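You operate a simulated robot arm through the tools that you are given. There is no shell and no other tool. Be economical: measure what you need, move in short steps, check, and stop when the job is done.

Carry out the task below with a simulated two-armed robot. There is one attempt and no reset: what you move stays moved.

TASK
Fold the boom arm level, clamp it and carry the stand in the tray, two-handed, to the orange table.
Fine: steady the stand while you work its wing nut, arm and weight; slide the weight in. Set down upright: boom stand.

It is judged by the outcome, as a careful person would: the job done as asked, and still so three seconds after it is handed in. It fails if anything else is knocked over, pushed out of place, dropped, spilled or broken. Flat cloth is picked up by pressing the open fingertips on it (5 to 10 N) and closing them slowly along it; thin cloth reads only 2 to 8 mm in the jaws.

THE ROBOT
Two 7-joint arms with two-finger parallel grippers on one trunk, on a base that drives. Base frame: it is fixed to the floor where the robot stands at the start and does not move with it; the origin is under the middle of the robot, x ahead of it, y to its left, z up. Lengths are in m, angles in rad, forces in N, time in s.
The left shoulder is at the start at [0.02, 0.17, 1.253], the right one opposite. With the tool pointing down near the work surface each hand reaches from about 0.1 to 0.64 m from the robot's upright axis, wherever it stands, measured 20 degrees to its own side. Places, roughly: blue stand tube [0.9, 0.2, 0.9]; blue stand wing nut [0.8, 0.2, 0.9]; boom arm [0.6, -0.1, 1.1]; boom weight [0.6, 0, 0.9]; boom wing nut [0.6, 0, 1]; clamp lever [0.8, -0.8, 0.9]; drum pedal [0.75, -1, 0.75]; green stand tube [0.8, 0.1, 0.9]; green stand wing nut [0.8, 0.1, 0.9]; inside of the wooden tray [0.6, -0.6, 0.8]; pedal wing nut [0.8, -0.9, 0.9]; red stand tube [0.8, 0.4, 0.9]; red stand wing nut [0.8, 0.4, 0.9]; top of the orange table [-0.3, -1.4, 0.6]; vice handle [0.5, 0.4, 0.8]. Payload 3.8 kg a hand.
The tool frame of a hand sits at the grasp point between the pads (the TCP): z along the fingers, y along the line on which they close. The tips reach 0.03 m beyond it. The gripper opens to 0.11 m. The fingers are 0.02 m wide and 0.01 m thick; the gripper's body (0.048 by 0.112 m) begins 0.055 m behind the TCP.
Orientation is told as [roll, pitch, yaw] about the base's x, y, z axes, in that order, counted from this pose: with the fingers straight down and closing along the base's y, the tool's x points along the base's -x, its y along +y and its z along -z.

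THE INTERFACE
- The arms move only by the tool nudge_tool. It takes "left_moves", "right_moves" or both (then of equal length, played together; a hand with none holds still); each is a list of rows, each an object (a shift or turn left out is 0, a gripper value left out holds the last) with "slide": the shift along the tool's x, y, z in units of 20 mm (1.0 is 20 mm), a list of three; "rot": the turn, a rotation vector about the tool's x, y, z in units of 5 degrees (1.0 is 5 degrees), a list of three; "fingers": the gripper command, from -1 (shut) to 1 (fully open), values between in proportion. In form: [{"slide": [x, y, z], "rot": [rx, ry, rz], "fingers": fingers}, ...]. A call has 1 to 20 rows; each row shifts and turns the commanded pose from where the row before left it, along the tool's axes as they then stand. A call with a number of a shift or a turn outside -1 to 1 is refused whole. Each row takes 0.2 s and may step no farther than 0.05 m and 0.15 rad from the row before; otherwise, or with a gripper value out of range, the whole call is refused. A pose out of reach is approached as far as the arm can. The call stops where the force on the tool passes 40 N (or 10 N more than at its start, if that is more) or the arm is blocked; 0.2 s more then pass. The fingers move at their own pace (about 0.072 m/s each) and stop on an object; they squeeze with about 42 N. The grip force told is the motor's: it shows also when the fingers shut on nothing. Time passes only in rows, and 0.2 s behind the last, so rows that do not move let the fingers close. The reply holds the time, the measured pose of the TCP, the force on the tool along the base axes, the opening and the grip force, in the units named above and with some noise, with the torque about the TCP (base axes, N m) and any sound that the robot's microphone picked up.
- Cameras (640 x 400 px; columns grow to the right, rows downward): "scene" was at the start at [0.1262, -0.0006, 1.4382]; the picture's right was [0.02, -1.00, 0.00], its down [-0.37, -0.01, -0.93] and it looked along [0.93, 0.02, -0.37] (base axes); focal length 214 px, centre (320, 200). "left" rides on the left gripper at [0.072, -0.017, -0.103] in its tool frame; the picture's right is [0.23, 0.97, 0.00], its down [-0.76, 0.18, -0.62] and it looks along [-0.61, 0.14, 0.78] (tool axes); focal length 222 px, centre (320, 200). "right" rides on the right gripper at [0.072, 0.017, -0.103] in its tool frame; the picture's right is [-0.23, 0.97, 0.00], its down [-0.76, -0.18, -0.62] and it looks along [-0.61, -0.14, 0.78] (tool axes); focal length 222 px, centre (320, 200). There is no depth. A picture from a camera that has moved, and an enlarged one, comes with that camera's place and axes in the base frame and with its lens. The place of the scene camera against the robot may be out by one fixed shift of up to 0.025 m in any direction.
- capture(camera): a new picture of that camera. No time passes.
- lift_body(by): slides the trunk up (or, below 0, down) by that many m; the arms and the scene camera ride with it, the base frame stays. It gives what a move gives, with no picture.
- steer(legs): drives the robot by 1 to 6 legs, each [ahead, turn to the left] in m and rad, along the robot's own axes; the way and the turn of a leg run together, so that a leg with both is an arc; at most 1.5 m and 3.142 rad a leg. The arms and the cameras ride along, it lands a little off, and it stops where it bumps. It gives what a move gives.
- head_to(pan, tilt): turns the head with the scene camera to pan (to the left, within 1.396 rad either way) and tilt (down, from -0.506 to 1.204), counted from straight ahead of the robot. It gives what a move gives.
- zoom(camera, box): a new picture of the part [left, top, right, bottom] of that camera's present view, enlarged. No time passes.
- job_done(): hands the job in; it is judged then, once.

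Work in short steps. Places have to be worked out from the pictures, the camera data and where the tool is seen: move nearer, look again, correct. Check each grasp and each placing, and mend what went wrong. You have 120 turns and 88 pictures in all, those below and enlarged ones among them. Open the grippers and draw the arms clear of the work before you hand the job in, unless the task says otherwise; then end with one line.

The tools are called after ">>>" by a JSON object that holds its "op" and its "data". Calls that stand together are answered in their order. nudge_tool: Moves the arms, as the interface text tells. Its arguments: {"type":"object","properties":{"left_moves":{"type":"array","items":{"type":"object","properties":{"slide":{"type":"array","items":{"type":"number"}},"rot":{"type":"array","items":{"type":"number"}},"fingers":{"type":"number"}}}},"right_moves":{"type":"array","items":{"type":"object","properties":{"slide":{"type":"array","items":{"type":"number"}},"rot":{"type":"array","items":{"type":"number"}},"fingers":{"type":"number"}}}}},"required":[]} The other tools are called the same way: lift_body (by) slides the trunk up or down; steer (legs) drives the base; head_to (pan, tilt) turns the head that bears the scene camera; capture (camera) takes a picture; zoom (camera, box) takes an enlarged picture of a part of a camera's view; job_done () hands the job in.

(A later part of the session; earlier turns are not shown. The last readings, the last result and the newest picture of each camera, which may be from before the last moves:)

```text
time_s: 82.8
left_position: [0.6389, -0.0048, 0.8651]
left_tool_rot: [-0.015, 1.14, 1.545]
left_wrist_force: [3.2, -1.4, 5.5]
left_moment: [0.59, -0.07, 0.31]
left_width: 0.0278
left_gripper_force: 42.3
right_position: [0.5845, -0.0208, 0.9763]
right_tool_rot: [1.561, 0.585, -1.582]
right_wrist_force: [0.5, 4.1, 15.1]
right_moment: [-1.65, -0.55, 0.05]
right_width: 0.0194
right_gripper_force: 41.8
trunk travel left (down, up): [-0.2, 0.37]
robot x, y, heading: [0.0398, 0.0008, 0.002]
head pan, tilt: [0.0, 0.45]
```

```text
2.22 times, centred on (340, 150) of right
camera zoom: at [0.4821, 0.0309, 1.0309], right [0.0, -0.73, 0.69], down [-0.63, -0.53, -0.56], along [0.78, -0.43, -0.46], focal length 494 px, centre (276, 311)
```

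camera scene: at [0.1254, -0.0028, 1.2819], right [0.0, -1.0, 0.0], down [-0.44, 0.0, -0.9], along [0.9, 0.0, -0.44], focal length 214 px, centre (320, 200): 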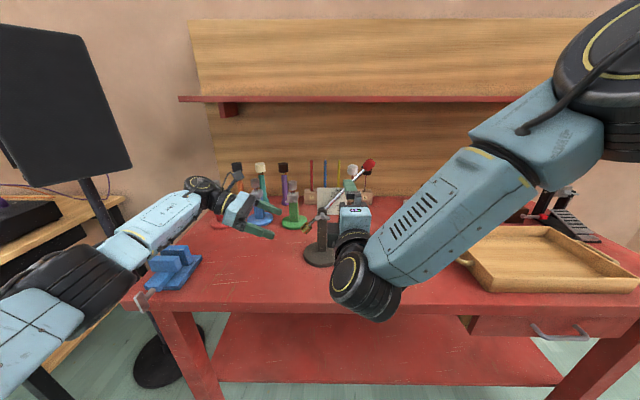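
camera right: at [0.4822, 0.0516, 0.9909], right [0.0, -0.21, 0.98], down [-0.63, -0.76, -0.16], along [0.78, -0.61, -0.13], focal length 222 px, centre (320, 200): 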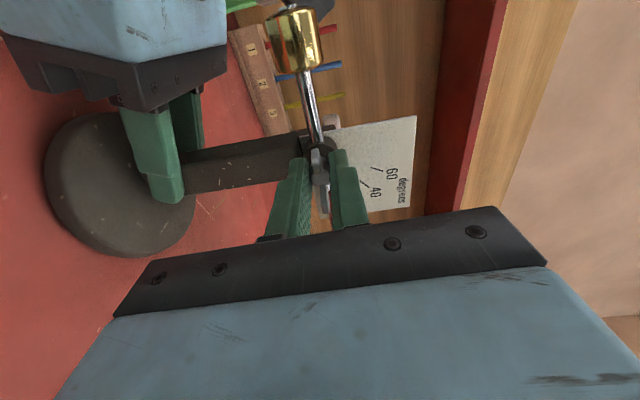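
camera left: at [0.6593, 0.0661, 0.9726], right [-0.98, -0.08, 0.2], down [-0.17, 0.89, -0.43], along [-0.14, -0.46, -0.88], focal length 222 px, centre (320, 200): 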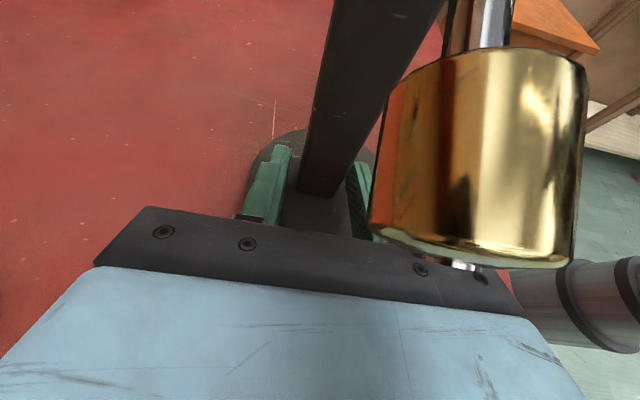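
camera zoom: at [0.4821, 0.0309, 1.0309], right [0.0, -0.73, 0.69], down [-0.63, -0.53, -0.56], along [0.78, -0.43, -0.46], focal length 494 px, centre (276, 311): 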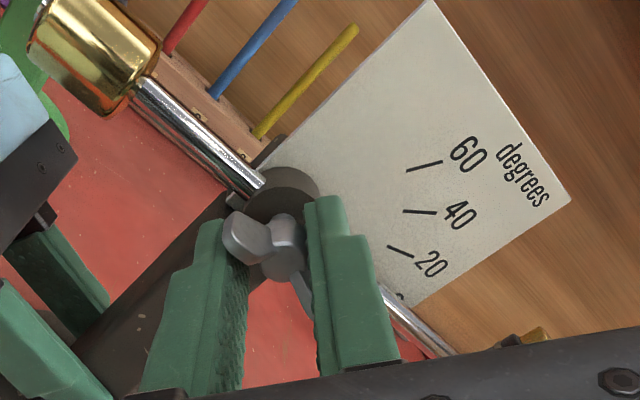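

1.65 Nm is on the nut and the wings are forcing the jaws open, so it is clamped tight. I release, draw back and roll the wrist back towards -90°.

>>> {"op": "nudge_tool", "data": {"right_moves": [{"rot": [0, 0, -1], "fingers": -0.3}, {"fingers": 0.0}, {"slide": [0, 0, -1]}, {"slide": [0, 0, -1]}, {"slide": [0, 0, -1]}, {"slide": [0, 0, -1]}, {"rot": [0, 0, -1]}, {"rot": [0, 0, -1]}, {"rot": [0, 0, -1]}, {"rot": [0, 0, -1]}, {"rot": [0, 0, -1]}, {"rot": [0, 0, -1]}, {"rot": [0, 0, -1]}, {"rot": [0, 0, -1]}, {"rot": [0, 0, -1]}, {"rot": [0, 0, -1]}, {"rot": [0, 0, -1]}, {"rot": [0, 0, -1]}, {"rot": [0, 0, -1]}, {"rot": [0, 0, -1]}]}}

>>> {"op": "zoom", "data": {"camera": "scene", "box": [270, 150, 410, 250]}}

```text
time_s: 87.0
left_position: [0.6396, -0.0058, 0.8633]
left_tool_rot: [-0.014, 1.142, 1.545]
left_wrist_force: [-1.3, 0.3, 6.5]
left_moment: [-0.69, 0.18, -0.1]
left_width: 0.0275
left_gripper_force: 41.9
right_position: [0.5057, -0.0199, 0.9756]
right_tool_rot: [1.561, -0.726, -1.574]
right_wrist_force: [-0.5, 0.3, 0.9]
right_moment: [-0.01, -0.02, 0.0]
right_width: 0.0549
right_gripper_force: 0.0
trunk travel left (down, up): [-0.2, 0.37]
robot x, y, heading: [0.0354, -0.0002, 0.003]
head pan, tilt: [0.0, 0.45]
```

```text
4.00 times, centred on (340, 200) of scene
camera zoom: at [0.1646, -0.0026, 1.282], right [0.0, -1.0, 0.0], down [-0.43, 0.0, -0.9], along [0.9, 0.0, -0.43], focal length 858 px, centre (240, 200)
```

zoom: 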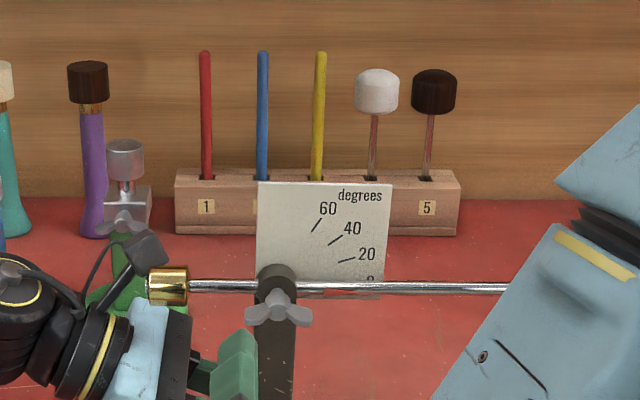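

The nut is tight with its wings horizontal, and the boom is level. Next is the weight: I roll the hand to close vertically (back to 0) and move in front of the weight.

>>> {"op": "nudge_tool", "data": {"right_moves": [{"rot": [0, 0, -1]}, {"rot": [0, 0, -1]}, {"rot": [0, 0, -1]}, {"rot": [0, 0, -1]}, {"rot": [0, 0, -1]}, {"rot": [0, 0, -1]}, {"rot": [0, 0, -1]}, {"rot": [0, 0, -1]}, {"rot": [0, 0, -1]}, {"rot": [0, 0, -1]}, {"rot": [0, 0, -1]}, {"rot": [0, 0, -1]}, {"rot": [0, 0, -1]}, {"rot": [0, 0, -1]}, {"rot": [0, 0, -1]}, {"rot": [0, 0, -1]}, {"rot": [0, 0, -1]}, {"rot": [0, 0, -1]}, {"rot": [0, 0, -1]}, {"rot": [0, 0, -1]}]}}

>>> {"op": "nudge_tool", "data": {"right_moves": [{"rot": [0, 0, -1]}, {"rot": [0, 0, -1]}, {"rot": [0, 0, -1]}, {"rot": [0, 0, -1]}, {"rot": [0, 0, -1]}, {"rot": [0, 0, -1]}, {"rot": [0, 0, -1]}, {"rot": [0, 0, -0.7]}, {"slide": [-0.9, 0, 0]}, {"slide": [-0.9, 0, 0]}, {"slide": [-0.9, 0, 0]}]}}

>>> {"op": "zoom", "data": {"camera": "right", "box": [180, 40, 480, 240]}}

```text
time_s: 91.2
left_position: [0.6405, -0.0056, 0.863]
left_tool_rot: [-0.014, 1.143, 1.548]
left_wrist_force: [0.5, -0.2, 5.8]
left_moment: [-0.58, 0.19, -0.03]
left_width: 0.0278
left_gripper_force: 41.8
right_position: [0.5052, -0.0202, 0.975]
right_tool_rot: [-1.559, -0.672, 1.557]
right_wrist_force: [-0.1, 0.3, 0.2]
right_moment: [0.02, 0.03, 0.0]
right_width: 0.055
right_gripper_force: 0.1
trunk travel left (down, up): [-0.2, 0.37]
robot x, y, heading: [0.0343, -0.0005, -0.006]
head pan, tilt: [0.0, 0.45]
```

```text
time_s: 93.6
left_position: [0.6397, -0.0057, 0.8635]
left_tool_rot: [-0.014, 1.143, 1.548]
left_wrist_force: [-0.8, 1.2, 4.8]
left_moment: [-0.49, 0.22, -0.07]
left_width: 0.028
left_gripper_force: 41.6
right_position: [0.5059, 0.0333, 0.9757]
right_tool_rot: [-1.562, 0.0, 1.561]
right_wrist_force: [-0.6, 0.7, -0.1]
right_moment: [0.01, 0.04, -0.02]
right_width: 0.0549
right_gripper_force: 0.1
trunk travel left (down, up): [-0.2, 0.37]
robot x, y, heading: [0.0373, -0.0012, -0.001]
head pan, tilt: [0.0, 0.45]
```

```text
2.00 times, centred on (330, 140) of right
camera zoom: at [0.4019, -0.0377, 0.9595], right [-0.01, 0.23, -0.97], down [-0.62, 0.77, 0.18], along [0.79, 0.6, 0.14], focal length 444 px, centre (300, 320)
```

zoom: 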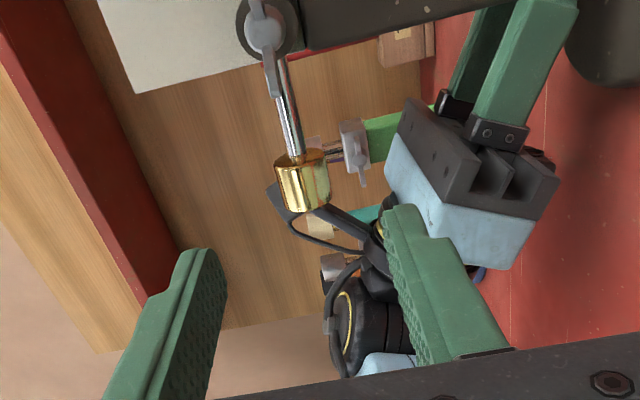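

The weight is centred near (0.641, 0.049, 0.978). I align and advance so that the tips just pass its axis.

>>> {"op": "nudge_tool", "data": {"right_moves": [{"slide": [-0.6, -0.1, 0.5], "fingers": -0.05}, {"slide": [0, 0, 0.95]}, {"slide": [0, 0, 0.95]}, {"slide": [0, 0, 0.95]}, {"slide": [0, 0, 0.95]}, {"slide": [0, 0, 0.95]}]}}

>>> {"op": "zoom", "data": {"camera": "right", "box": [180, 40, 480, 240]}}

```text
time_s: 95.0
left_position: [0.6408, -0.0056, 0.8644]
left_tool_rot: [-0.015, 1.143, 1.549]
left_wrist_force: [0.0, -0.2, 3.2]
left_moment: [-0.49, 0.21, -0.08]
left_width: 0.0277
left_gripper_force: 41.6
right_position: [0.6111, 0.0458, 0.9758]
right_tool_rot: [-1.563, -0.001, 1.562]
right_wrist_force: [0.0, -0.4, -0.1]
right_moment: [-0.01, 0.03, 0.0]
right_width: 0.052
right_gripper_force: 0.0
trunk travel left (down, up): [-0.2, 0.37]
robot x, y, heading: [0.0395, -0.003, 0.002]
head pan, tilt: [0.0, 0.45]
```

```text
2.00 times, centred on (330, 140) of right
camera zoom: at [0.5073, -0.0267, 0.9599], right [-0.01, 0.23, -0.97], down [-0.61, 0.77, 0.18], along [0.79, 0.6, 0.14], focal length 444 px, centre (300, 320)
```

zoom: 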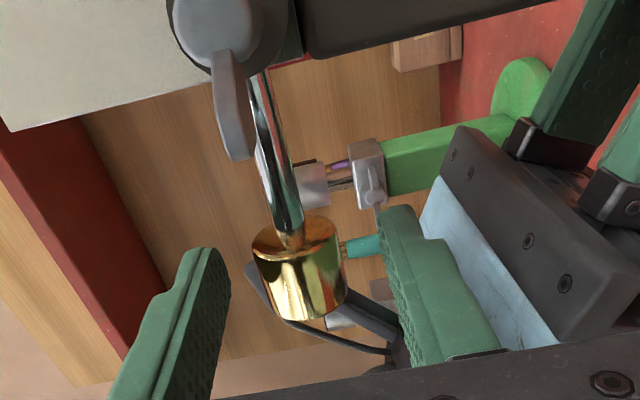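

The weight is between the jaws. I centre, go 4 mm deeper and close on it.

>>> {"op": "nudge_tool", "data": {"right_moves": [{"slide": [-0.2, 0, 0.2]}, {"fingers": -0.4}, {"fingers": -0.7}, {"fingers": -1}, {"fingers": -1}]}}

>>> {"op": "nudge_tool", "data": {"right_moves": [{"slide": [0.25, 0, 0]}, {"slide": [0.25, 0, 0]}, {"slide": [0.25, 0, 0]}, {"slide": [0.25, 0, 0]}]}}

>>> {"op": "zoom", "data": {"camera": "right", "box": [180, 40, 480, 240]}}

```text
time_s: 96.2
left_position: [0.6401, -0.0046, 0.8629]
left_tool_rot: [-0.014, 1.144, 1.546]
left_wrist_force: [-3.4, 1.9, 6.1]
left_moment: [-0.01, 0.04, -0.11]
left_width: 0.0277
left_gripper_force: 41.9
right_position: [0.6145, 0.0496, 0.9766]
right_tool_rot: [-1.56, -0.001, 1.564]
right_wrist_force: [3.0, -0.6, -4.7]
right_moment: [0.22, -0.04, 0.11]
right_width: 0.024
right_gripper_force: 42.2
trunk travel left (down, up): [-0.2, 0.37]
robot x, y, heading: [0.0393, -0.0008, -0.0]
head pan, tilt: [0.0, 0.45]
```

```text
time_s: 97.2
left_position: [0.6412, -0.0056, 0.8648]
left_tool_rot: [-0.015, 1.144, 1.546]
left_wrist_force: [-1.1, -1.3, 8.7]
left_moment: [0.43, 0.01, -0.11]
left_width: 0.0277
left_gripper_force: 42.2
right_position: [0.6148, 0.0286, 0.9773]
right_tool_rot: [-1.561, 0.001, 1.565]
right_wrist_force: [0.9, 2.3, -9.4]
right_moment: [0.45, 0.09, 0.24]
right_width: 0.0247
right_gripper_force: 41.6
trunk travel left (down, up): [-0.2, 0.37]
robot x, y, heading: [0.0397, 0.0034, 0.002]
head pan, tilt: [0.0, 0.45]
```

```text
2.00 times, centred on (330, 140) of right
camera zoom: at [0.5109, -0.0429, 0.9606], right [-0.01, 0.23, -0.97], down [-0.62, 0.77, 0.18], along [0.79, 0.6, 0.13], focal length 444 px, centre (300, 320)
```

zoom: 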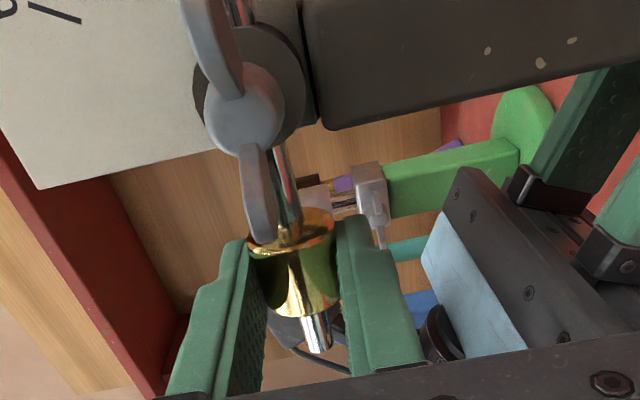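

The weight slides on the rod. I push it on towards the collar in small steps.

>>> {"op": "nudge_tool", "data": {"right_moves": [{"slide": [0.2, 0, 0]}, {"slide": [0.2, 0, 0]}, {"slide": [0.2, 0, 0]}, {"slide": [0.2, 0, 0]}]}}

>>> {"op": "zoom", "data": {"camera": "right", "box": [180, 40, 480, 240]}}

```text
time_s: 98.2
left_position: [0.639, -0.0075, 0.8672]
left_tool_rot: [-0.021, 1.147, 1.539]
left_wrist_force: [14.8, -28.3, 10.7]
left_moment: [0.65, 0.27, 0.3]
left_width: 0.0281
left_gripper_force: 41.8
right_position: [0.6139, 0.0179, 0.9814]
right_tool_rot: [-1.569, -0.002, 1.569]
right_wrist_force: [-5.5, 27.9, 5.6]
right_moment: [0.85, -0.1, 0.86]
right_width: 0.025
right_gripper_force: 42.3
trunk travel left (down, up): [-0.2, 0.37]
robot x, y, heading: [0.042, -0.0016, 0.001]
head pan, tilt: [0.0, 0.45]
```

```text
2.00 times, centred on (330, 140) of right
camera zoom: at [0.511, -0.056, 0.9637], right [0.0, 0.23, -0.97], down [-0.62, 0.76, 0.18], along [0.78, 0.61, 0.14], focal length 444 px, centre (300, 320)
```

zoom: 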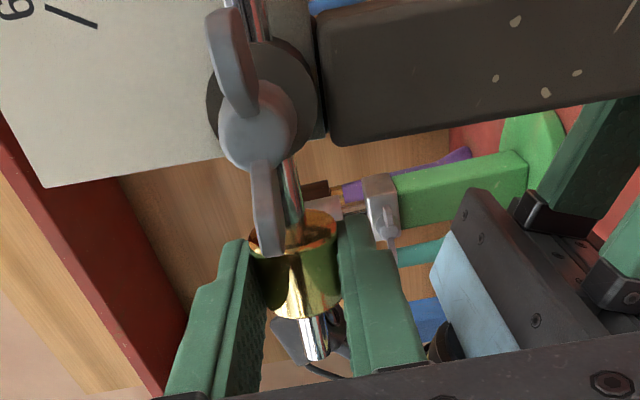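

28 N: the weight has reached its stop and the stand has begun to lean. I let go of the weight and draw back to look.

>>> {"op": "nudge_tool", "data": {"right_moves": [{"slide": [-0.2, 0, 0]}, {"fingers": -0.3}, {"fingers": -0.05}, {"slide": [0, 0, -1]}, {"slide": [0, 0, -1]}, {"slide": [0, 0, -1]}, {"slide": [0, 0, -1]}, {"slide": [0, 0, -1]}]}}

>>> {"op": "zoom", "data": {"camera": "scene", "box": [260, 150, 420, 270]}}

>>> {"op": "zoom", "data": {"camera": "right", "box": [240, 0, 440, 160]}}

```text
time_s: 100.0
left_position: [0.6406, -0.0043, 0.8654]
left_tool_rot: [-0.017, 1.144, 1.544]
left_wrist_force: [-1.3, 7.2, 15.2]
left_moment: [-1.04, 0.18, -0.18]
left_width: 0.0277
left_gripper_force: 41.8
right_position: [0.5136, 0.0163, 0.9799]
right_tool_rot: [-1.564, 0.001, 1.562]
right_wrist_force: [0.4, 0.0, -0.4]
right_moment: [0.04, 0.02, 0.01]
right_width: 0.0524
right_gripper_force: 0.0
trunk travel left (down, up): [-0.2, 0.37]
robot x, y, heading: [0.0397, -0.0003, 0.001]
head pan, tilt: [0.0, 0.45]
```

```text
3.33 times, centred on (340, 210) of scene
camera zoom: at [0.1639, -0.0019, 1.2821], right [0.0, -1.0, 0.0], down [-0.43, 0.0, -0.9], along [0.9, 0.0, -0.43], focal length 715 px, centre (253, 167)
```

zoom: 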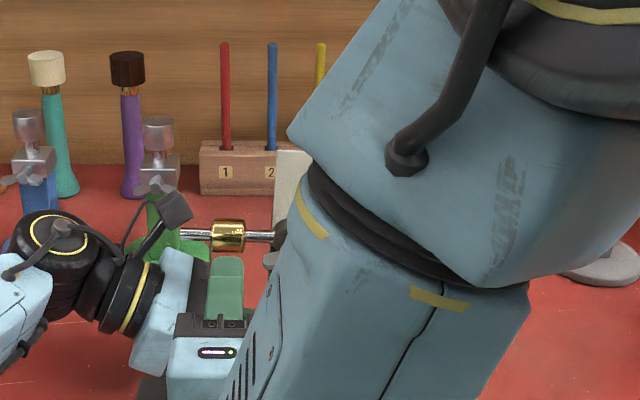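

```text
2.50 times, centred on (340, 80) of right
camera zoom: at [0.4097, -0.0545, 0.963], right [0.0, 0.23, -0.97], down [-0.61, 0.77, 0.18], along [0.79, 0.6, 0.14], focal length 555 px, centre (270, 500)
```

zoom: 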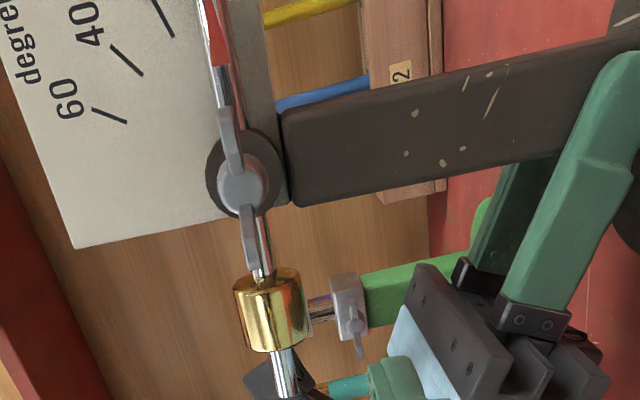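

The weight is in by about 2 cm, against its stop. I ease the left jaws open so the base settles flat, then draw the left hand out to the left.

>>> {"op": "nudge_tool", "data": {"left_moves": [{"fingers": -0.42}, {"fingers": -0.38}, {"fingers": -0.3}, {"fingers": 0}, {"slide": [0, 0, -0.8]}, {"slide": [0, 0, -0.8]}, {"slide": [0, 0, -0.8]}, {"slide": [0, 0, -0.8]}, {"slide": [0, 0, -0.8]}, {"slide": [0, 0, -0.8]}], "right_moves": [{}, {}, {}, {"slide": [0, 0, -0.5]}, {"slide": [0, 0, -0.5]}, {"slide": [0.5, 0, -0.5]}, {"slide": [0.9, 0, 0]}, {"slide": [0.9, 0, 0]}, {"slide": [0.9, 0, 0]}, {"slide": [0.9, 0, 0]}]}}

>>> {"op": "capture", "data": {"camera": "scene"}}

```text
time_s: 102.2
left_position: [0.6411, 0.0822, 0.9041]
left_tool_rot: [-0.011, 1.142, 1.549]
left_wrist_force: [0.3, -0.6, 0.6]
left_moment: [-0.01, -0.01, -0.01]
left_width: 0.055
left_gripper_force: 0.1
right_position: [0.484, -0.066, 0.9791]
right_tool_rot: [-1.564, 0.0, 1.562]
right_wrist_force: [0.1, -0.6, 0.2]
right_moment: [-0.01, -0.01, 0.04]
right_width: 0.0522
right_gripper_force: 0.1
trunk travel left (down, up): [-0.2, 0.37]
robot x, y, heading: [0.0393, 0.0033, -0.002]
head pan, tilt: [0.0, 0.45]
```

```text
19 pictures are left
camera scene: at [0.1654, -0.0031, 1.2819], right [0.0, -1.0, 0.0], down [-0.44, 0.0, -0.9], along [0.9, 0.0, -0.44], focal length 214 px, centre (320, 200)
```

scene: 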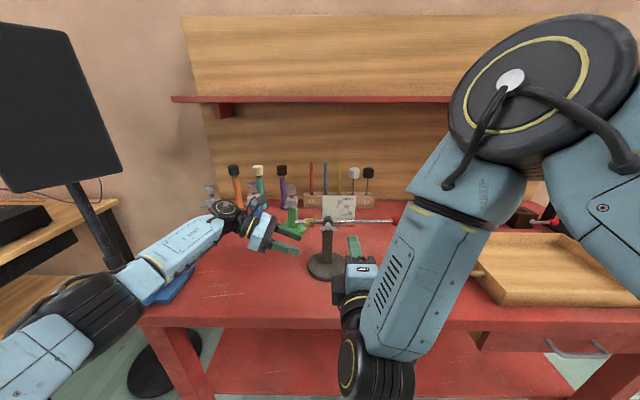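

The stand is upright with the boom level. The right hand will carry it: I roll the right hand to close along y and move the left hand up and away.

>>> {"op": "nudge_tool", "data": {"right_moves": [{"rot": [0, 0, 1]}, {"rot": [0, 0, 1]}, {"rot": [0, 0, 1]}, {"rot": [0, 0, 1]}, {"rot": [0, 0, 1]}, {"rot": [0, 0, 1]}, {"rot": [0, 0, 1]}, {"rot": [0, 0, 1]}, {"rot": [0, 0, 1]}, {"rot": [0, 0, 1]}, {"rot": [0, 0, 1]}, {"rot": [0, 0, 1]}, {"rot": [0, 0, 1]}, {"rot": [0, 0, 1]}, {"rot": [0, 0, 1]}, {"rot": [0, 0, 1]}, {"rot": [0, 0, 1]}, {"rot": [0, 0, 1]}], "left_moves": [{"slide": [0.5, 0, -0.8]}, {"slide": [0.5, 0, -0.8]}, {"slide": [0.8, 0.2, -0.6]}, {"slide": [0.8, 0.5, -0.3]}, {"slide": [0.8, 0.5, 0]}, {"slide": [0.8, 0.5, 0]}, {"slide": [0.8, 0.5, 0]}, {"slide": [0.8, 0.5, 0]}, {"slide": [0.8, 0.5, 0]}, {"slide": [0.8, 0.5, 0]}, {"slide": [0.8, 0.5, 0]}, {"slide": [0.8, 0.5, 0]}, {}, {}, {}, {}, {}, {}]}}

>>> {"op": "nudge_tool", "data": {"right_moves": [{"rot": [0, 1, 0]}, {"rot": [0, 1, 0]}, {"rot": [0, 1, 0]}, {"rot": [0, 1, 0]}, {"slide": [0.34, 0.575, 0.93]}, {"slide": [0.34, 0.575, 0.93]}, {"slide": [0.34, 0.575, 0.93]}, {"slide": [0.34, 0.575, 0.93], "fingers": 0.2}]}}

>>> {"op": "capture", "data": {"camera": "right"}}

```text
time_s: 106.0
left_position: [0.5472, 0.0543, 1.0886]
left_tool_rot: [-0.012, 1.144, 1.552]
left_wrist_force: [0.2, -0.4, -0.6]
left_moment: [0.0, -0.01, -0.01]
left_width: 0.055
left_gripper_force: 0.0
right_position: [0.4848, -0.065, 0.9771]
right_tool_rot: [0.338, -1.561, -0.344]
right_wrist_force: [0.3, -0.8, 0.7]
right_moment: [-0.01, -0.01, -0.03]
right_width: 0.0524
right_gripper_force: 0.1
trunk travel left (down, up): [-0.2, 0.37]
robot x, y, heading: [0.0414, -0.0002, -0.003]
head pan, tilt: [0.0, 0.45]
```

```text
time_s: 107.8
left_position: [0.5483, 0.0549, 1.0877]
left_tool_rot: [-0.013, 1.144, 1.55]
left_wrist_force: [0.4, -0.1, -0.3]
left_moment: [0.0, 0.03, 0.0]
left_width: 0.0548
left_gripper_force: 0.1
right_position: [0.5453, -0.019, 0.927]
right_tool_rot: [0.002, -1.213, -0.011]
right_wrist_force: [-0.6, 0.4, 0.4]
right_moment: [0.01, 0.03, 0.0]
right_width: 0.0663
right_gripper_force: 0.0
trunk travel left (down, up): [-0.2, 0.37]
robot x, y, heading: [0.0426, -0.0028, 0.003]
head pan, tilt: [0.0, 0.45]
```

```text
18 pictures are left
camera right: at [0.4235, -0.0013, 0.8952], right [0.09, 0.97, 0.21], down [-0.32, -0.18, 0.93], along [0.94, -0.15, 0.29], focal length 222 px, centre (320, 200)
```

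right: 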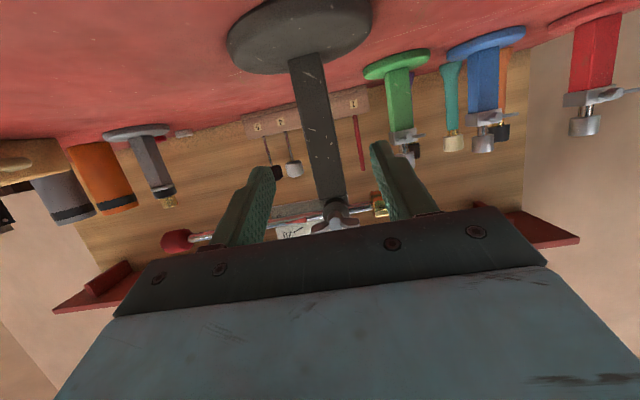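

The post is centred between the jaws at y -0.020. I advance along the tool and close on the post below the nut.

>>> {"op": "nudge_tool", "data": {"right_moves": [{"slide": [0, 0, 0.85]}, {"slide": [0, 0, 0.85]}, {"slide": [0, 0, 0.85]}, {"slide": [0, 0, 0.85]}, {"slide": [0, 0, 0.85]}, {"slide": [0, 0, 0.75]}, {"fingers": -0.3}, {"fingers": -0.6}, {"fingers": -1}, {"fingers": -1}, {}]}}

```text
time_s: 110.2
left_position: [0.5484, 0.0536, 1.0872]
left_tool_rot: [-0.013, 1.143, 1.548]
left_wrist_force: [-0.5, -0.2, 0.8]
left_moment: [0.0, -0.02, 0.02]
left_width: 0.0551
left_gripper_force: 0.1
right_position: [0.6392, -0.0181, 0.8917]
right_tool_rot: [0.001, -1.215, -0.013]
right_wrist_force: [1.8, -0.9, 2.0]
right_moment: [-0.05, -0.15, 0.04]
right_width: 0.0275
right_gripper_force: 41.9
trunk travel left (down, up): [-0.2, 0.37]
robot x, y, heading: [0.0396, 0.0005, 0.001]
head pan, tilt: [0.0, 0.45]
```

The right grip is on the post (27.5 mm). I lift it 11 cm while the left hand moves further away.

>>> {"op": "nudge_tool", "data": {"right_moves": [{"slide": [-0.3, 0, -0.1]}, {"slide": [-0.5, 0, -0.18]}, {"slide": [-0.86, 0, -0.31]}, {"slide": [-0.86, 0, -0.31]}, {"slide": [-0.86, 0, -0.31]}, {"slide": [-0.86, 0, -0.31]}, {"slide": [-0.86, 0, -0.31]}, {"slide": [-0.86, 0, -0.31]}], "left_moves": [{"slide": [0, 0.5, -1]}, {"slide": [0, 0.5, -1]}, {"slide": [0, 0.5, -1]}, {"slide": [0, 0.5, -1]}, {"slide": [0, 0.5, -1]}, {"slide": [0, 0.5, -1]}, {}, {}]}}

>>> {"op": "head_to", "data": {"pan": -0.1, "tilt": 0.5}}

>>> {"op": "capture", "data": {"camera": "scene"}}

```text
time_s: 112.0
left_position: [0.4867, 0.164, 1.1369]
left_tool_rot: [-0.012, 1.142, 1.55]
left_wrist_force: [-0.6, 0.0, -1.0]
left_moment: [-0.02, -0.01, -0.02]
left_width: 0.0549
left_gripper_force: 0.1
right_position: [0.6384, -0.02, 1.0198]
right_tool_rot: [0.005, -1.214, -0.009]
right_wrist_force: [-0.3, 0.3, -4.2]
right_moment: [0.07, -0.03, -0.01]
right_width: 0.0279
right_gripper_force: 41.9
trunk travel left (down, up): [-0.2, 0.37]
robot x, y, heading: [0.0356, 0.0001, 0.0]
head pan, tilt: [0.0, 0.45]
```

```text
time_s: 112.7
left_position: [0.4878, 0.1639, 1.1357]
left_tool_rot: [-0.013, 1.144, 1.55]
left_wrist_force: [0.2, 0.3, -0.4]
left_moment: [-0.02, 0.01, 0.03]
left_width: 0.0551
left_gripper_force: 0.0
right_position: [0.6398, -0.0192, 1.0185]
right_tool_rot: [0.002, -1.214, -0.009]
right_wrist_force: [0.0, 0.3, -4.1]
right_moment: [0.01, -0.02, 0.0]
right_width: 0.0277
right_gripper_force: 42.3
trunk travel left (down, up): [-0.2, 0.37]
robot x, y, heading: [0.0394, 0.0013, 0.001]
head pan, tilt: [-0.099, 0.499]
```

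```text
17 pictures are left
camera scene: at [0.1642, -0.0118, 1.2775], right [-0.1, -1.0, 0.0], down [-0.48, 0.05, -0.88], along [0.87, -0.09, -0.48], focal length 214 px, centre (320, 200)
```

scene: 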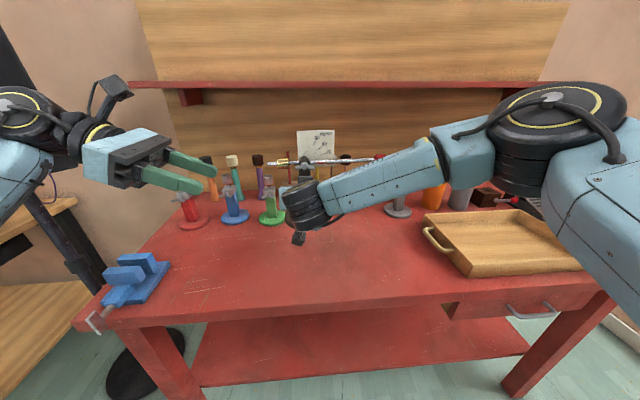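

The stand is lifted (about 0.42 kg). I back away from the bench, go around, and come to face the tray.

>>> {"op": "steer", "data": {"legs": [[-0.27, 0], [0, -1.571], [0.6, 0], [0, 1.571]]}}

>>> {"op": "capture", "data": {"camera": "scene"}}

```text
time_s: 125.2
left_position: [0.2117, -0.4187, 1.1362]
left_tool_rot: [-0.012, 1.144, 1.57]
left_wrist_force: [-0.4, 0.3, 0.1]
left_moment: [0.0, -0.04, 0.06]
left_width: 0.055
left_gripper_force: 0.0
right_position: [0.3667, -0.6007, 1.0191]
right_tool_rot: [0.002, -1.215, 0.009]
right_wrist_force: [0.1, 0.4, -4.5]
right_moment: [0.04, -0.02, 0.0]
right_width: 0.0276
right_gripper_force: 42.0
trunk travel left (down, up): [-0.2, 0.37]
robot x, y, heading: [-0.2353, -0.5929, 0.023]
head pan, tilt: [-0.099, 0.499]
```

```text
16 pictures are left
camera scene: at [-0.1082, -0.6018, 1.2775], right [-0.08, -1.0, 0.0], down [-0.48, 0.04, -0.88], along [0.88, -0.07, -0.48], focal length 214 px, centre (320, 200)
```

scene: 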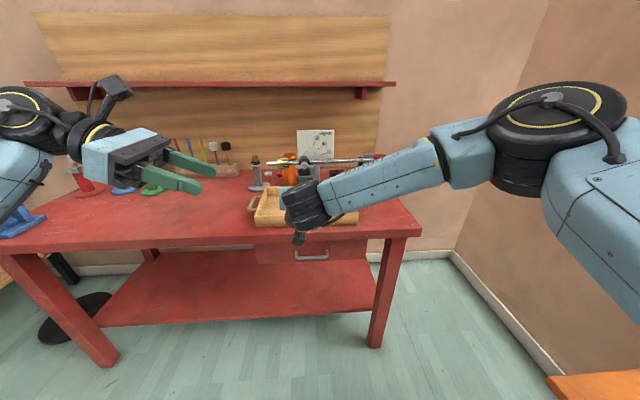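

The tray spans y -0.41…-0.81 and x about 0.50…0.77. I drive forward so the stand hangs over it.

>>> {"op": "steer", "data": {"legs": [[0.265, -0.023]]}}

>>> {"op": "nudge_tool", "data": {"right_moves": [{"slide": [0, 0.5, 0]}, {"slide": [0, 0.5, 0]}, {"slide": [0, 0.5, 0]}]}}

>>> {"op": "capture", "data": {"camera": "right"}}

>>> {"op": "capture", "data": {"camera": "scene"}}

```text
time_s: 127.1
left_position: [0.4829, -0.426, 1.1364]
left_tool_rot: [-0.01, 1.144, 1.549]
left_wrist_force: [-0.1, -1.0, 0.5]
left_moment: [-0.01, 0.01, 0.0]
left_width: 0.0551
left_gripper_force: 0.0
right_position: [0.6339, -0.6117, 1.0185]
right_tool_rot: [0.002, -1.214, -0.015]
right_wrist_force: [-0.1, 0.6, -4.5]
right_moment: [0.03, -0.03, -0.02]
right_width: 0.028
right_gripper_force: 42.4
trunk travel left (down, up): [-0.2, 0.37]
robot x, y, heading: [0.0325, -0.5919, 0.001]
head pan, tilt: [-0.099, 0.499]
```

```text
time_s: 127.9
left_position: [0.4826, -0.4257, 1.1367]
left_tool_rot: [-0.012, 1.142, 1.545]
left_wrist_force: [0.0, -0.5, -0.1]
left_moment: [-0.02, -0.02, -0.01]
left_width: 0.055
left_gripper_force: 0.1
right_position: [0.6329, -0.5814, 1.0181]
right_tool_rot: [0.0, -1.213, -0.011]
right_wrist_force: [-0.3, 0.3, -4.1]
right_moment: [0.04, 0.0, 0.01]
right_width: 0.0277
right_gripper_force: 41.8
trunk travel left (down, up): [-0.2, 0.37]
robot x, y, heading: [0.0335, -0.5915, -0.006]
head pan, tilt: [-0.099, 0.499]
```

```text
15 pictures are left
camera right: at [0.511, -0.5629, 0.9868], right [0.09, 0.97, 0.21], down [-0.32, -0.17, 0.93], along [0.94, -0.15, 0.29], focal length 222 px, centre (320, 200)
```

right: 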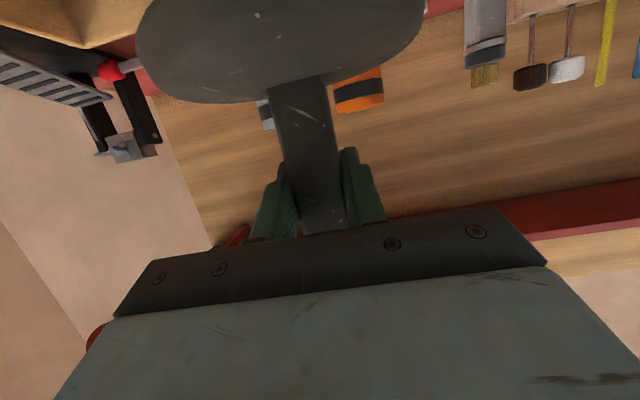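

```text
14 pictures are left
camera scene: at [0.1577, -0.6016, 1.2774], right [-0.1, -0.99, 0.0], down [-0.48, 0.05, -0.88], along [0.87, -0.09, -0.48], focal length 214 px, centre (320, 200)
```

scene: 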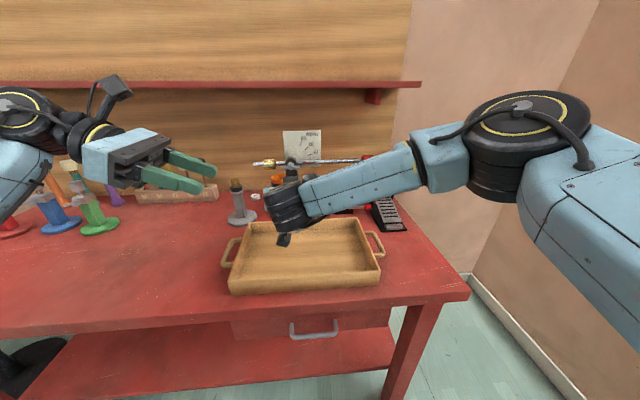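

Tray interior is about x 0.53…0.70, y -0.44…-0.77, centre (0.615, -0.60). I lower the stand towards (0.615, -0.58) inside it.

>>> {"op": "nudge_tool", "data": {"right_moves": [{"slide": [0.84, 0, 0.14]}, {"slide": [0.84, 0, 0.14]}, {"slide": [0.84, 0, 0.14]}, {"slide": [0.84, 0, 0.14]}, {"slide": [0.84, 0, 0.14]}, {"slide": [0.84, 0, 0.14]}]}}

>>> {"op": "zoom", "data": {"camera": "scene", "box": [200, 130, 420, 310]}}

```text
time_s: 129.3
left_position: [0.4817, -0.428, 1.1367]
left_tool_rot: [-0.013, 1.143, 1.546]
left_wrist_force: [0.2, 0.0, -0.2]
left_moment: [0.03, -0.01, 0.0]
left_width: 0.055
left_gripper_force: 0.0
right_position: [0.6137, -0.5817, 0.9182]
right_tool_rot: [0.002, -1.213, -0.013]
right_wrist_force: [0.8, -0.7, -5.1]
right_moment: [-0.01, -0.03, -0.02]
right_width: 0.0278
right_gripper_force: 42.0
trunk travel left (down, up): [-0.2, 0.37]
robot x, y, heading: [0.0314, -0.592, -0.003]
head pan, tilt: [-0.099, 0.499]
```

```text
2.22 times, centred on (310, 220) of scene
camera zoom: at [0.1577, -0.6019, 1.2774], right [-0.1, -0.99, 0.0], down [-0.48, 0.05, -0.88], along [0.87, -0.09, -0.48], focal length 477 px, centre (342, 156)
```

zoom: 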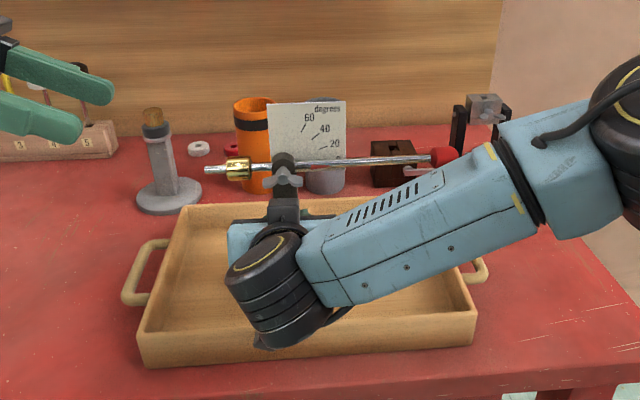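

It is over the tray floor. I lower in 3 mm steps to touch down.

>>> {"op": "nudge_tool", "data": {"right_moves": [{"slide": [0.14, 0, 0.051]}, {"slide": [0.14, 0, 0.051]}, {"slide": [0.14, 0, 0.051]}, {"slide": [0.14, 0, 0.051]}, {}]}}

```text
time_s: 130.5
left_position: [0.4824, -0.4276, 1.1364]
left_tool_rot: [-0.012, 1.143, 1.547]
left_wrist_force: [0.2, 0.7, 0.0]
left_moment: [0.01, -0.02, 0.0]
left_width: 0.0549
left_gripper_force: 0.1
right_position: [0.6129, -0.579, 0.9065]
right_tool_rot: [0.001, -1.212, -0.011]
right_wrist_force: [-0.3, 0.5, -5.6]
right_moment: [0.0, -0.02, 0.01]
right_width: 0.028
right_gripper_force: 42.1
trunk travel left (down, up): [-0.2, 0.37]
robot x, y, heading: [0.0313, -0.59, -0.002]
head pan, tilt: [-0.099, 0.499]
```

Still hanging; a few more steps.

>>> {"op": "nudge_tool", "data": {"right_moves": [{"slide": [0.1, 0, 0.036]}, {"slide": [0.1, 0, 0.036]}, {}]}}

>>> {"op": "nudge_tool", "data": {"right_moves": [{"slide": [0.1, 0, 0.036]}, {"slide": [0.1, 0, 0.036]}, {}]}}

```text
time_s: 131.3
left_position: [0.4809, -0.427, 1.1366]
left_tool_rot: [-0.013, 1.143, 1.546]
left_wrist_force: [-0.5, 0.8, 1.5]
left_moment: [0.0, 0.0, 0.01]
left_width: 0.0551
left_gripper_force: 0.1
right_position: [0.6144, -0.5804, 0.902]
right_tool_rot: [0.002, -1.213, -0.014]
right_wrist_force: [-0.2, -0.4, -4.5]
right_moment: [0.02, -0.04, 0.01]
right_width: 0.0277
right_gripper_force: 42.1
trunk travel left (down, up): [-0.2, 0.37]
robot x, y, heading: [0.0345, -0.5926, 0.0]
head pan, tilt: [-0.099, 0.499]
```

```text
time_s: 132.1
left_position: [0.4819, -0.4268, 1.1373]
left_tool_rot: [-0.014, 1.143, 1.544]
left_wrist_force: [-0.1, -0.2, -0.2]
left_moment: [0.0, 0.0, 0.0]
left_width: 0.0551
left_gripper_force: 0.1
right_position: [0.6126, -0.5811, 0.9001]
right_tool_rot: [0.002, -1.216, -0.015]
right_wrist_force: [-1.3, 0.2, 5.4]
right_moment: [-0.2, 0.63, -0.01]
right_width: 0.0275
right_gripper_force: 41.8
trunk travel left (down, up): [-0.2, 0.37]
robot x, y, heading: [0.0369, -0.5922, -0.003]
head pan, tilt: [-0.099, 0.499]
```

Touched down (force turned to +5 N). I open gently and draw straight back.

>>> {"op": "nudge_tool", "data": {"right_moves": [{"fingers": -0.42}, {"fingers": -0.35}, {"fingers": 0.0}, {"slide": [0, 0, -0.8]}, {"slide": [0, 0, -0.8]}, {"slide": [0, 0, -0.8]}, {"slide": [0, 0, -0.8]}, {"slide": [0, 0, -0.8]}, {"slide": [0, 0, -0.8]}, {"slide": [0, 0, -0.8]}, {"slide": [-0.8, 0, 0]}, {"slide": [-0.8, 0, 0]}, {"slide": [-0.8, 0, 0]}, {"slide": [-0.8, -0.8, 0]}, {"slide": [-0.5, -0.8, 0]}, {"slide": [0, -0.8, 0]}, {"slide": [0, -0.8, 0]}, {"slide": [0, -0.8, 0]}, {"slide": [0, -0.8, 0]}]}}

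>>> {"op": "head_to", "data": {"pan": 0, "tilt": 0.6}}

>>> {"op": "capture", "data": {"camera": "scene"}}

```text
time_s: 136.1
left_position: [0.4814, -0.4262, 1.1372]
left_tool_rot: [-0.012, 1.141, 1.546]
left_wrist_force: [0.6, -0.5, 0.4]
left_moment: [0.0, 0.03, -0.02]
left_width: 0.0552
left_gripper_force: 0.1
right_position: [0.5332, -0.6769, 1.0064]
right_tool_rot: [0.002, -1.213, -0.014]
right_wrist_force: [-0.4, 1.1, 0.1]
right_moment: [0.0, 0.01, 0.0]
right_width: 0.055
right_gripper_force: 0.1
trunk travel left (down, up): [-0.2, 0.37]
robot x, y, heading: [0.0331, -0.5882, -0.004]
head pan, tilt: [-0.099, 0.499]
```

```text
time_s: 136.8
left_position: [0.4815, -0.4266, 1.1366]
left_tool_rot: [-0.015, 1.143, 1.548]
left_wrist_force: [0.9, -0.2, -0.3]
left_moment: [-0.03, -0.02, -0.01]
left_width: 0.055
left_gripper_force: 0.0
right_position: [0.5341, -0.6765, 1.0063]
right_tool_rot: [0.002, -1.213, -0.014]
right_wrist_force: [0.7, -0.2, 0.3]
right_moment: [0.0, 0.0, 0.01]
right_width: 0.0551
right_gripper_force: 0.1
trunk travel left (down, up): [-0.2, 0.37]
robot x, y, heading: [0.0321, -0.5884, -0.005]
head pan, tilt: [0.0, 0.6]
```

```text
12 pictures are left
camera scene: at [0.1551, -0.5929, 1.2684], right [0.0, -1.0, 0.0], down [-0.56, 0.0, -0.83], along [0.83, 0.0, -0.56], focal length 214 px, centre (320, 200)
```

scene: 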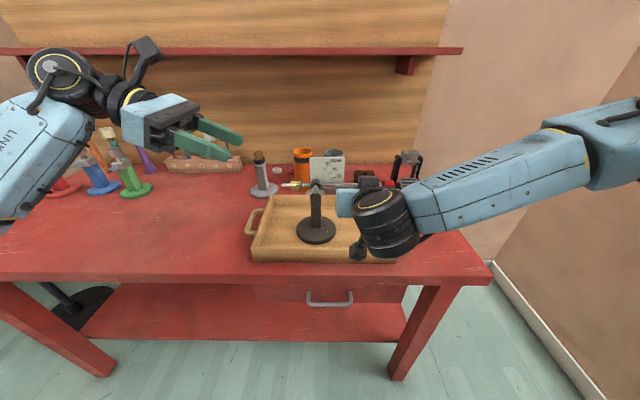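

The stand stands upright inside the tray. I now turn both hands to point straight down, to take the tray's two end handles.

>>> {"op": "nudge_tool", "data": {"right_moves": [{"rot": [0, 1, 0]}, {"rot": [0, 1, 0]}, {"rot": [0, 1, 0]}, {"rot": [0, 1, 0]}, {"rot": [0, 1, 0]}, {"rot": [0, 1, 0]}, {"rot": [0, 1, 0]}, {"rot": [0, 1, 0]}, {"rot": [0, 1, 0]}, {"rot": [0, 1, 0]}, {"rot": [0, 1, 0]}, {"rot": [0, 1, 0]}, {"rot": [0, 1, 0]}, {"rot": [0, 0.9, 0]}, {"slide": [0, -1, 0]}, {"slide": [0, -1, 0]}, {"slide": [0, -1, 0]}, {"slide": [0, -1, 0]}, {"slide": [0, -1, 0]}, {"slide": [0, -1, 0]}], "left_moves": [{"rot": [0, 1, 0]}, {"rot": [0, 1, 0]}, {"rot": [0, 1, 0]}, {"rot": [0, 1, 0]}, {"rot": [0, 1, 0]}, {"rot": [-0.924, -0.924, 0.924]}, {"rot": [-0.924, -0.924, 0.924]}, {"rot": [-0.924, -0.924, 0.924]}, {"rot": [-0.924, -0.924, 0.924]}, {"rot": [-0.924, -0.924, 0.924]}, {"rot": [-0.924, -0.924, 0.924]}, {"rot": [-0.924, -0.924, 0.924]}, {"rot": [-0.924, -0.924, 0.924]}, {"rot": [-0.924, -0.924, 0.924]}, {"rot": [-0.924, -0.924, 0.924]}, {"rot": [-0.924, -0.924, 0.924]}, {"rot": [-0.924, -0.924, 0.924]}, {"rot": [-0.924, -0.924, 0.924]}, {"rot": [-0.924, -0.924, 0.924]}, {"rot": [-0.924, -0.924, 0.924]}]}}

>>> {"op": "steer", "data": {"legs": [[0.06, 0.0]]}}

```text
time_s: 141.0
left_position: [0.4804, -0.4273, 1.1373]
left_tool_rot: [-0.006, -0.005, -0.017]
left_wrist_force: [0.3, -0.1, 0.4]
left_moment: [-0.01, 0.07, 0.02]
left_width: 0.055
left_gripper_force: 0.1
right_position: [0.5336, -0.798, 1.0071]
right_tool_rot: [-0.001, -0.001, -0.011]
right_wrist_force: [-0.6, -0.2, 0.9]
right_moment: [0.04, 0.01, 0.03]
right_width: 0.0552
right_gripper_force: 0.1
trunk travel left (down, up): [-0.2, 0.37]
robot x, y, heading: [0.037, -0.5889, -0.004]
head pan, tilt: [0.0, 0.6]
```

```text
time_s: 142.0
left_position: [0.5428, -0.4272, 1.1369]
left_tool_rot: [-0.007, -0.005, -0.013]
left_wrist_force: [-0.2, 0.7, -0.7]
left_moment: [0.0, 0.02, -0.01]
left_width: 0.055
left_gripper_force: 0.1
right_position: [0.5944, -0.7975, 1.006]
right_tool_rot: [0.001, 0.0, -0.013]
right_wrist_force: [0.3, -0.2, 0.0]
right_moment: [-0.01, 0.03, 0.0]
right_width: 0.0553
right_gripper_force: 0.0
trunk travel left (down, up): [-0.2, 0.37]
robot x, y, heading: [0.0924, -0.5879, 0.001]
head pan, tilt: [0.0, 0.6]
```

Both hands point down. I bring each above its handle and look with the wrist cameras.

>>> {"op": "nudge_tool", "data": {"right_moves": [{"slide": [-0.186, -0.23, 0]}, {"slide": [-0.186, -0.23, 0]}, {"slide": [-0.186, -0.23, 0]}, {"slide": [-0.186, -0.23, 0]}, {"slide": [-0.186, -0.23, 0]}, {"slide": [-0.186, -0.23, 0]}, {"slide": [-0.186, -0.23, 0]}], "left_moves": [{"slide": [-0.55, 0.28, 0.98]}, {"slide": [-0.55, 0.28, 0.98]}, {"slide": [-0.55, 0.28, 0.98]}, {"slide": [-0.55, 0.28, 0.98]}, {"slide": [-0.55, 0.28, 0.98]}, {"slide": [-0.55, 0.28, 0.98]}, {"slide": [-0.55, 0.28, 0.98]}]}}

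>>> {"op": "capture", "data": {"camera": "right"}}

>>> {"op": "capture", "data": {"camera": "left"}}

```text
time_s: 143.6
left_position: [0.6212, -0.3901, 0.9994]
left_tool_rot: [-0.007, -0.005, -0.015]
left_wrist_force: [0.5, 0.9, -0.4]
left_moment: [0.0, 0.01, 0.03]
left_width: 0.0549
left_gripper_force: 0.0
right_position: [0.6193, -0.8288, 1.0055]
right_tool_rot: [-0.001, 0.0, -0.012]
right_wrist_force: [0.4, -0.5, 0.2]
right_moment: [0.03, -0.01, 0.02]
right_width: 0.0552
right_gripper_force: 0.0
trunk travel left (down, up): [-0.2, 0.37]
robot x, y, heading: [0.0924, -0.5894, -0.001]
head pan, tilt: [0.0, 0.6]
```

```text
11 pictures are left
camera right: at [0.5472, -0.8116, 1.1097], right [0.24, 0.97, 0.0], down [0.76, -0.19, 0.62], along [0.61, -0.15, -0.78], focal length 222 px, centre (320, 200)
```

right: 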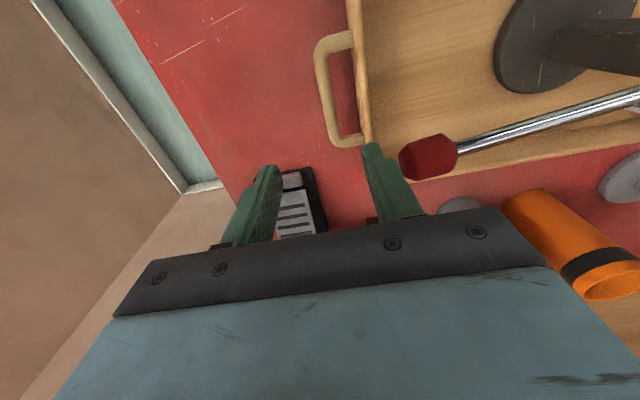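

```text
10 pictures are left
camera left: at [0.5491, -0.4052, 1.1027], right [-0.21, 0.98, -0.01], down [0.76, 0.17, 0.63], along [0.61, 0.13, -0.78], focal length 222 px, centre (320, 200)
```

left: 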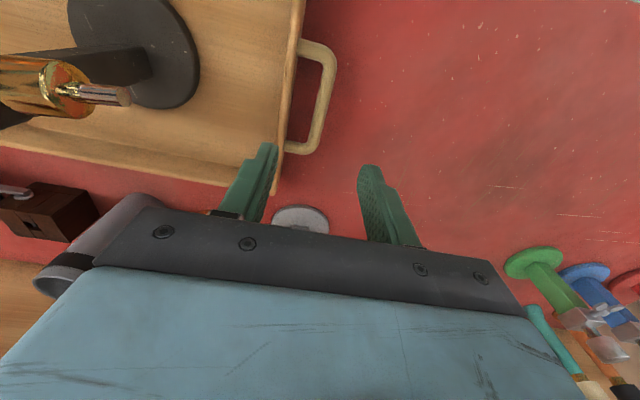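

The handle bars are at (0.61, -0.821) and (0.612, -0.387), with about 27 mm between bar and wall. I set the jaws to 32 mm, centre them and descend to just above the bars.

>>> {"op": "nudge_tool", "data": {"right_moves": [{"slide": [0.45, 0.39, 0], "fingers": -0.42}, {"slide": [0, 0, 0.9]}, {"slide": [0, 0, 0.9]}, {"slide": [0, 0, 0.9]}, {"slide": [0, 0, 0.9]}, {"slide": [0, 0, 0.9]}, {"slide": [0, 0, 0.8]}], "left_moves": [{"slide": [0.45, 0.15, 0], "fingers": -0.42}, {"slide": [0, 0, 0.8]}, {"slide": [0, 0, 0.8]}, {"slide": [0, 0, 0.8]}, {"slide": [0, 0, 0.9]}, {"slide": [0, 0, 0.9]}, {"slide": [0, 0, 0.8]}]}}

>>> {"op": "zoom", "data": {"camera": "right", "box": [200, 40, 480, 240]}}

>>> {"op": "zoom", "data": {"camera": "left", "box": [180, 40, 460, 240]}}

```text
time_s: 145.2
left_position: [0.611, -0.3885, 0.9002]
left_tool_rot: [-0.005, -0.007, -0.013]
left_wrist_force: [0.0, 0.3, -0.7]
left_moment: [0.01, -0.02, 0.0]
left_width: 0.0318
left_gripper_force: 0.1
right_position: [0.6077, -0.8184, 0.901]
right_tool_rot: [0.0, 0.0, -0.011]
right_wrist_force: [-1.2, -1.1, 1.5]
right_moment: [0.14, -0.02, -0.02]
right_width: 0.0319
right_gripper_force: 0.0
trunk travel left (down, up): [-0.2, 0.37]
robot x, y, heading: [0.0921, -0.5939, -0.001]
head pan, tilt: [0.0, 0.6]
```

```text
2.00 times, centred on (340, 140) of right
camera zoom: at [0.5356, -0.8035, 1.0036], right [0.24, 0.97, 0.0], down [0.76, -0.19, 0.62], along [0.6, -0.15, -0.78], focal length 444 px, centre (280, 320)
```

zoom: 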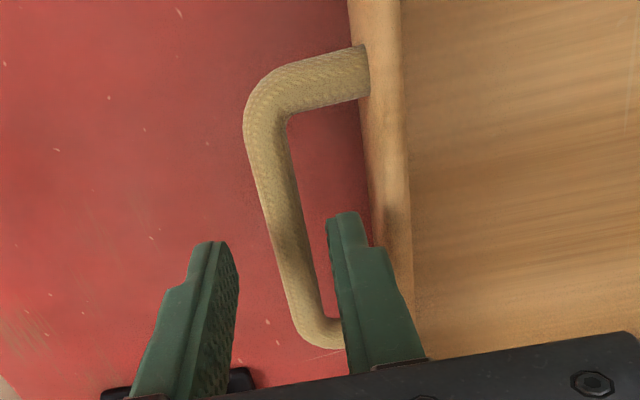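

```text
2.00 times, centred on (320, 140) of left
camera zoom: at [0.5391, -0.4038, 1.0035], right [-0.21, 0.98, -0.01], down [0.76, 0.17, 0.63], along [0.61, 0.13, -0.78], focal length 444 px, centre (320, 320)
```

zoom: 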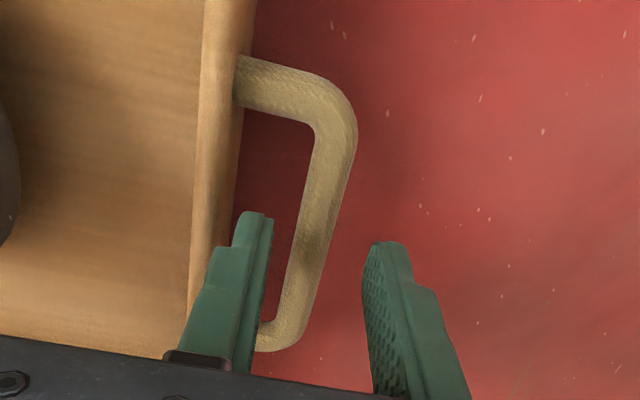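

Both bars are centred in the jaws. A small outward shift for clearance from the wall, then down to grip height (z 0.858).

>>> {"op": "nudge_tool", "data": {"right_moves": [{"slide": [-0.35, -0.12, 0]}, {"slide": [0, 0, 0.7]}, {"slide": [0, 0, 0.7]}, {"slide": [0, 0, 0.7]}], "left_moves": [{"slide": [-0.3, 0.12, 0]}, {"slide": [0, 0, 0.7]}, {"slide": [0, 0, 0.7]}, {"slide": [0, 0, 0.7]}]}}

```text
time_s: 146.2
left_position: [0.6182, -0.386, 0.8594]
left_tool_rot: [-0.01, -0.006, -0.015]
left_wrist_force: [0.2, 0.1, 0.0]
left_moment: [-0.01, 0.0, -0.01]
left_width: 0.0318
left_gripper_force: 0.0
right_position: [0.6173, -0.8229, 0.8588]
right_tool_rot: [0.0, 0.001, -0.012]
right_wrist_force: [-0.1, 0.1, 0.0]
right_moment: [0.01, 0.02, -0.03]
right_width: 0.032
right_gripper_force: 0.1
trunk travel left (down, up): [-0.2, 0.37]
robot x, y, heading: [0.0943, -0.5868, -0.004]
head pan, tilt: [0.0, 0.6]
```

Both are in place without contact. I close both grippers on the handles.

>>> {"op": "nudge_tool", "data": {"right_moves": [{"fingers": -0.6}, {"fingers": -0.8}, {"fingers": -1}, {"fingers": -1}, {}], "left_moves": [{"fingers": -0.6}, {"fingers": -0.8}, {"fingers": -1}, {"fingers": -1}, {}]}}

```text
time_s: 147.4
left_position: [0.6178, -0.3913, 0.859]
left_tool_rot: [-0.016, -0.008, -0.02]
left_wrist_force: [0.1, -34.4, -0.9]
left_moment: [-0.25, -0.17, -0.37]
left_width: 0.0137
left_gripper_force: 42.2
right_position: [0.6167, -0.8179, 0.8595]
right_tool_rot: [0.008, 0.002, -0.004]
right_wrist_force: [0.1, 35.5, 0.0]
right_moment: [0.2, 0.06, 0.23]
right_width: 0.0135
right_gripper_force: 41.9
trunk travel left (down, up): [-0.2, 0.37]
robot x, y, heading: [0.0951, -0.5889, 0.001]
head pan, tilt: [0.0, 0.6]
```

Both handles are gripped (13.6 mm), with 35 N of stretch between the hands. I move the commands inward 4 mm each to relieve that.

>>> {"op": "nudge_tool", "data": {"right_moves": [{"slide": [0, 0.2, 0]}, {}], "left_moves": [{"slide": [0, -0.2, 0]}, {}]}}

```text
time_s: 148.0
left_position: [0.62, -0.3913, 0.8582]
left_tool_rot: [-0.008, -0.005, -0.016]
left_wrist_force: [-2.2, -23.1, 0.3]
left_moment: [-0.15, -0.09, -0.74]
left_width: 0.0135
left_gripper_force: 41.8
right_position: [0.6161, -0.8172, 0.86]
right_tool_rot: [0.001, 0.0, -0.012]
right_wrist_force: [1.4, 22.5, 0.5]
right_moment: [0.09, 0.14, 0.48]
right_width: 0.0135
right_gripper_force: 42.3
trunk travel left (down, up): [-0.2, 0.37]
robot x, y, heading: [0.0924, -0.5934, -0.001]
head pan, tilt: [0.0, 0.6]
```

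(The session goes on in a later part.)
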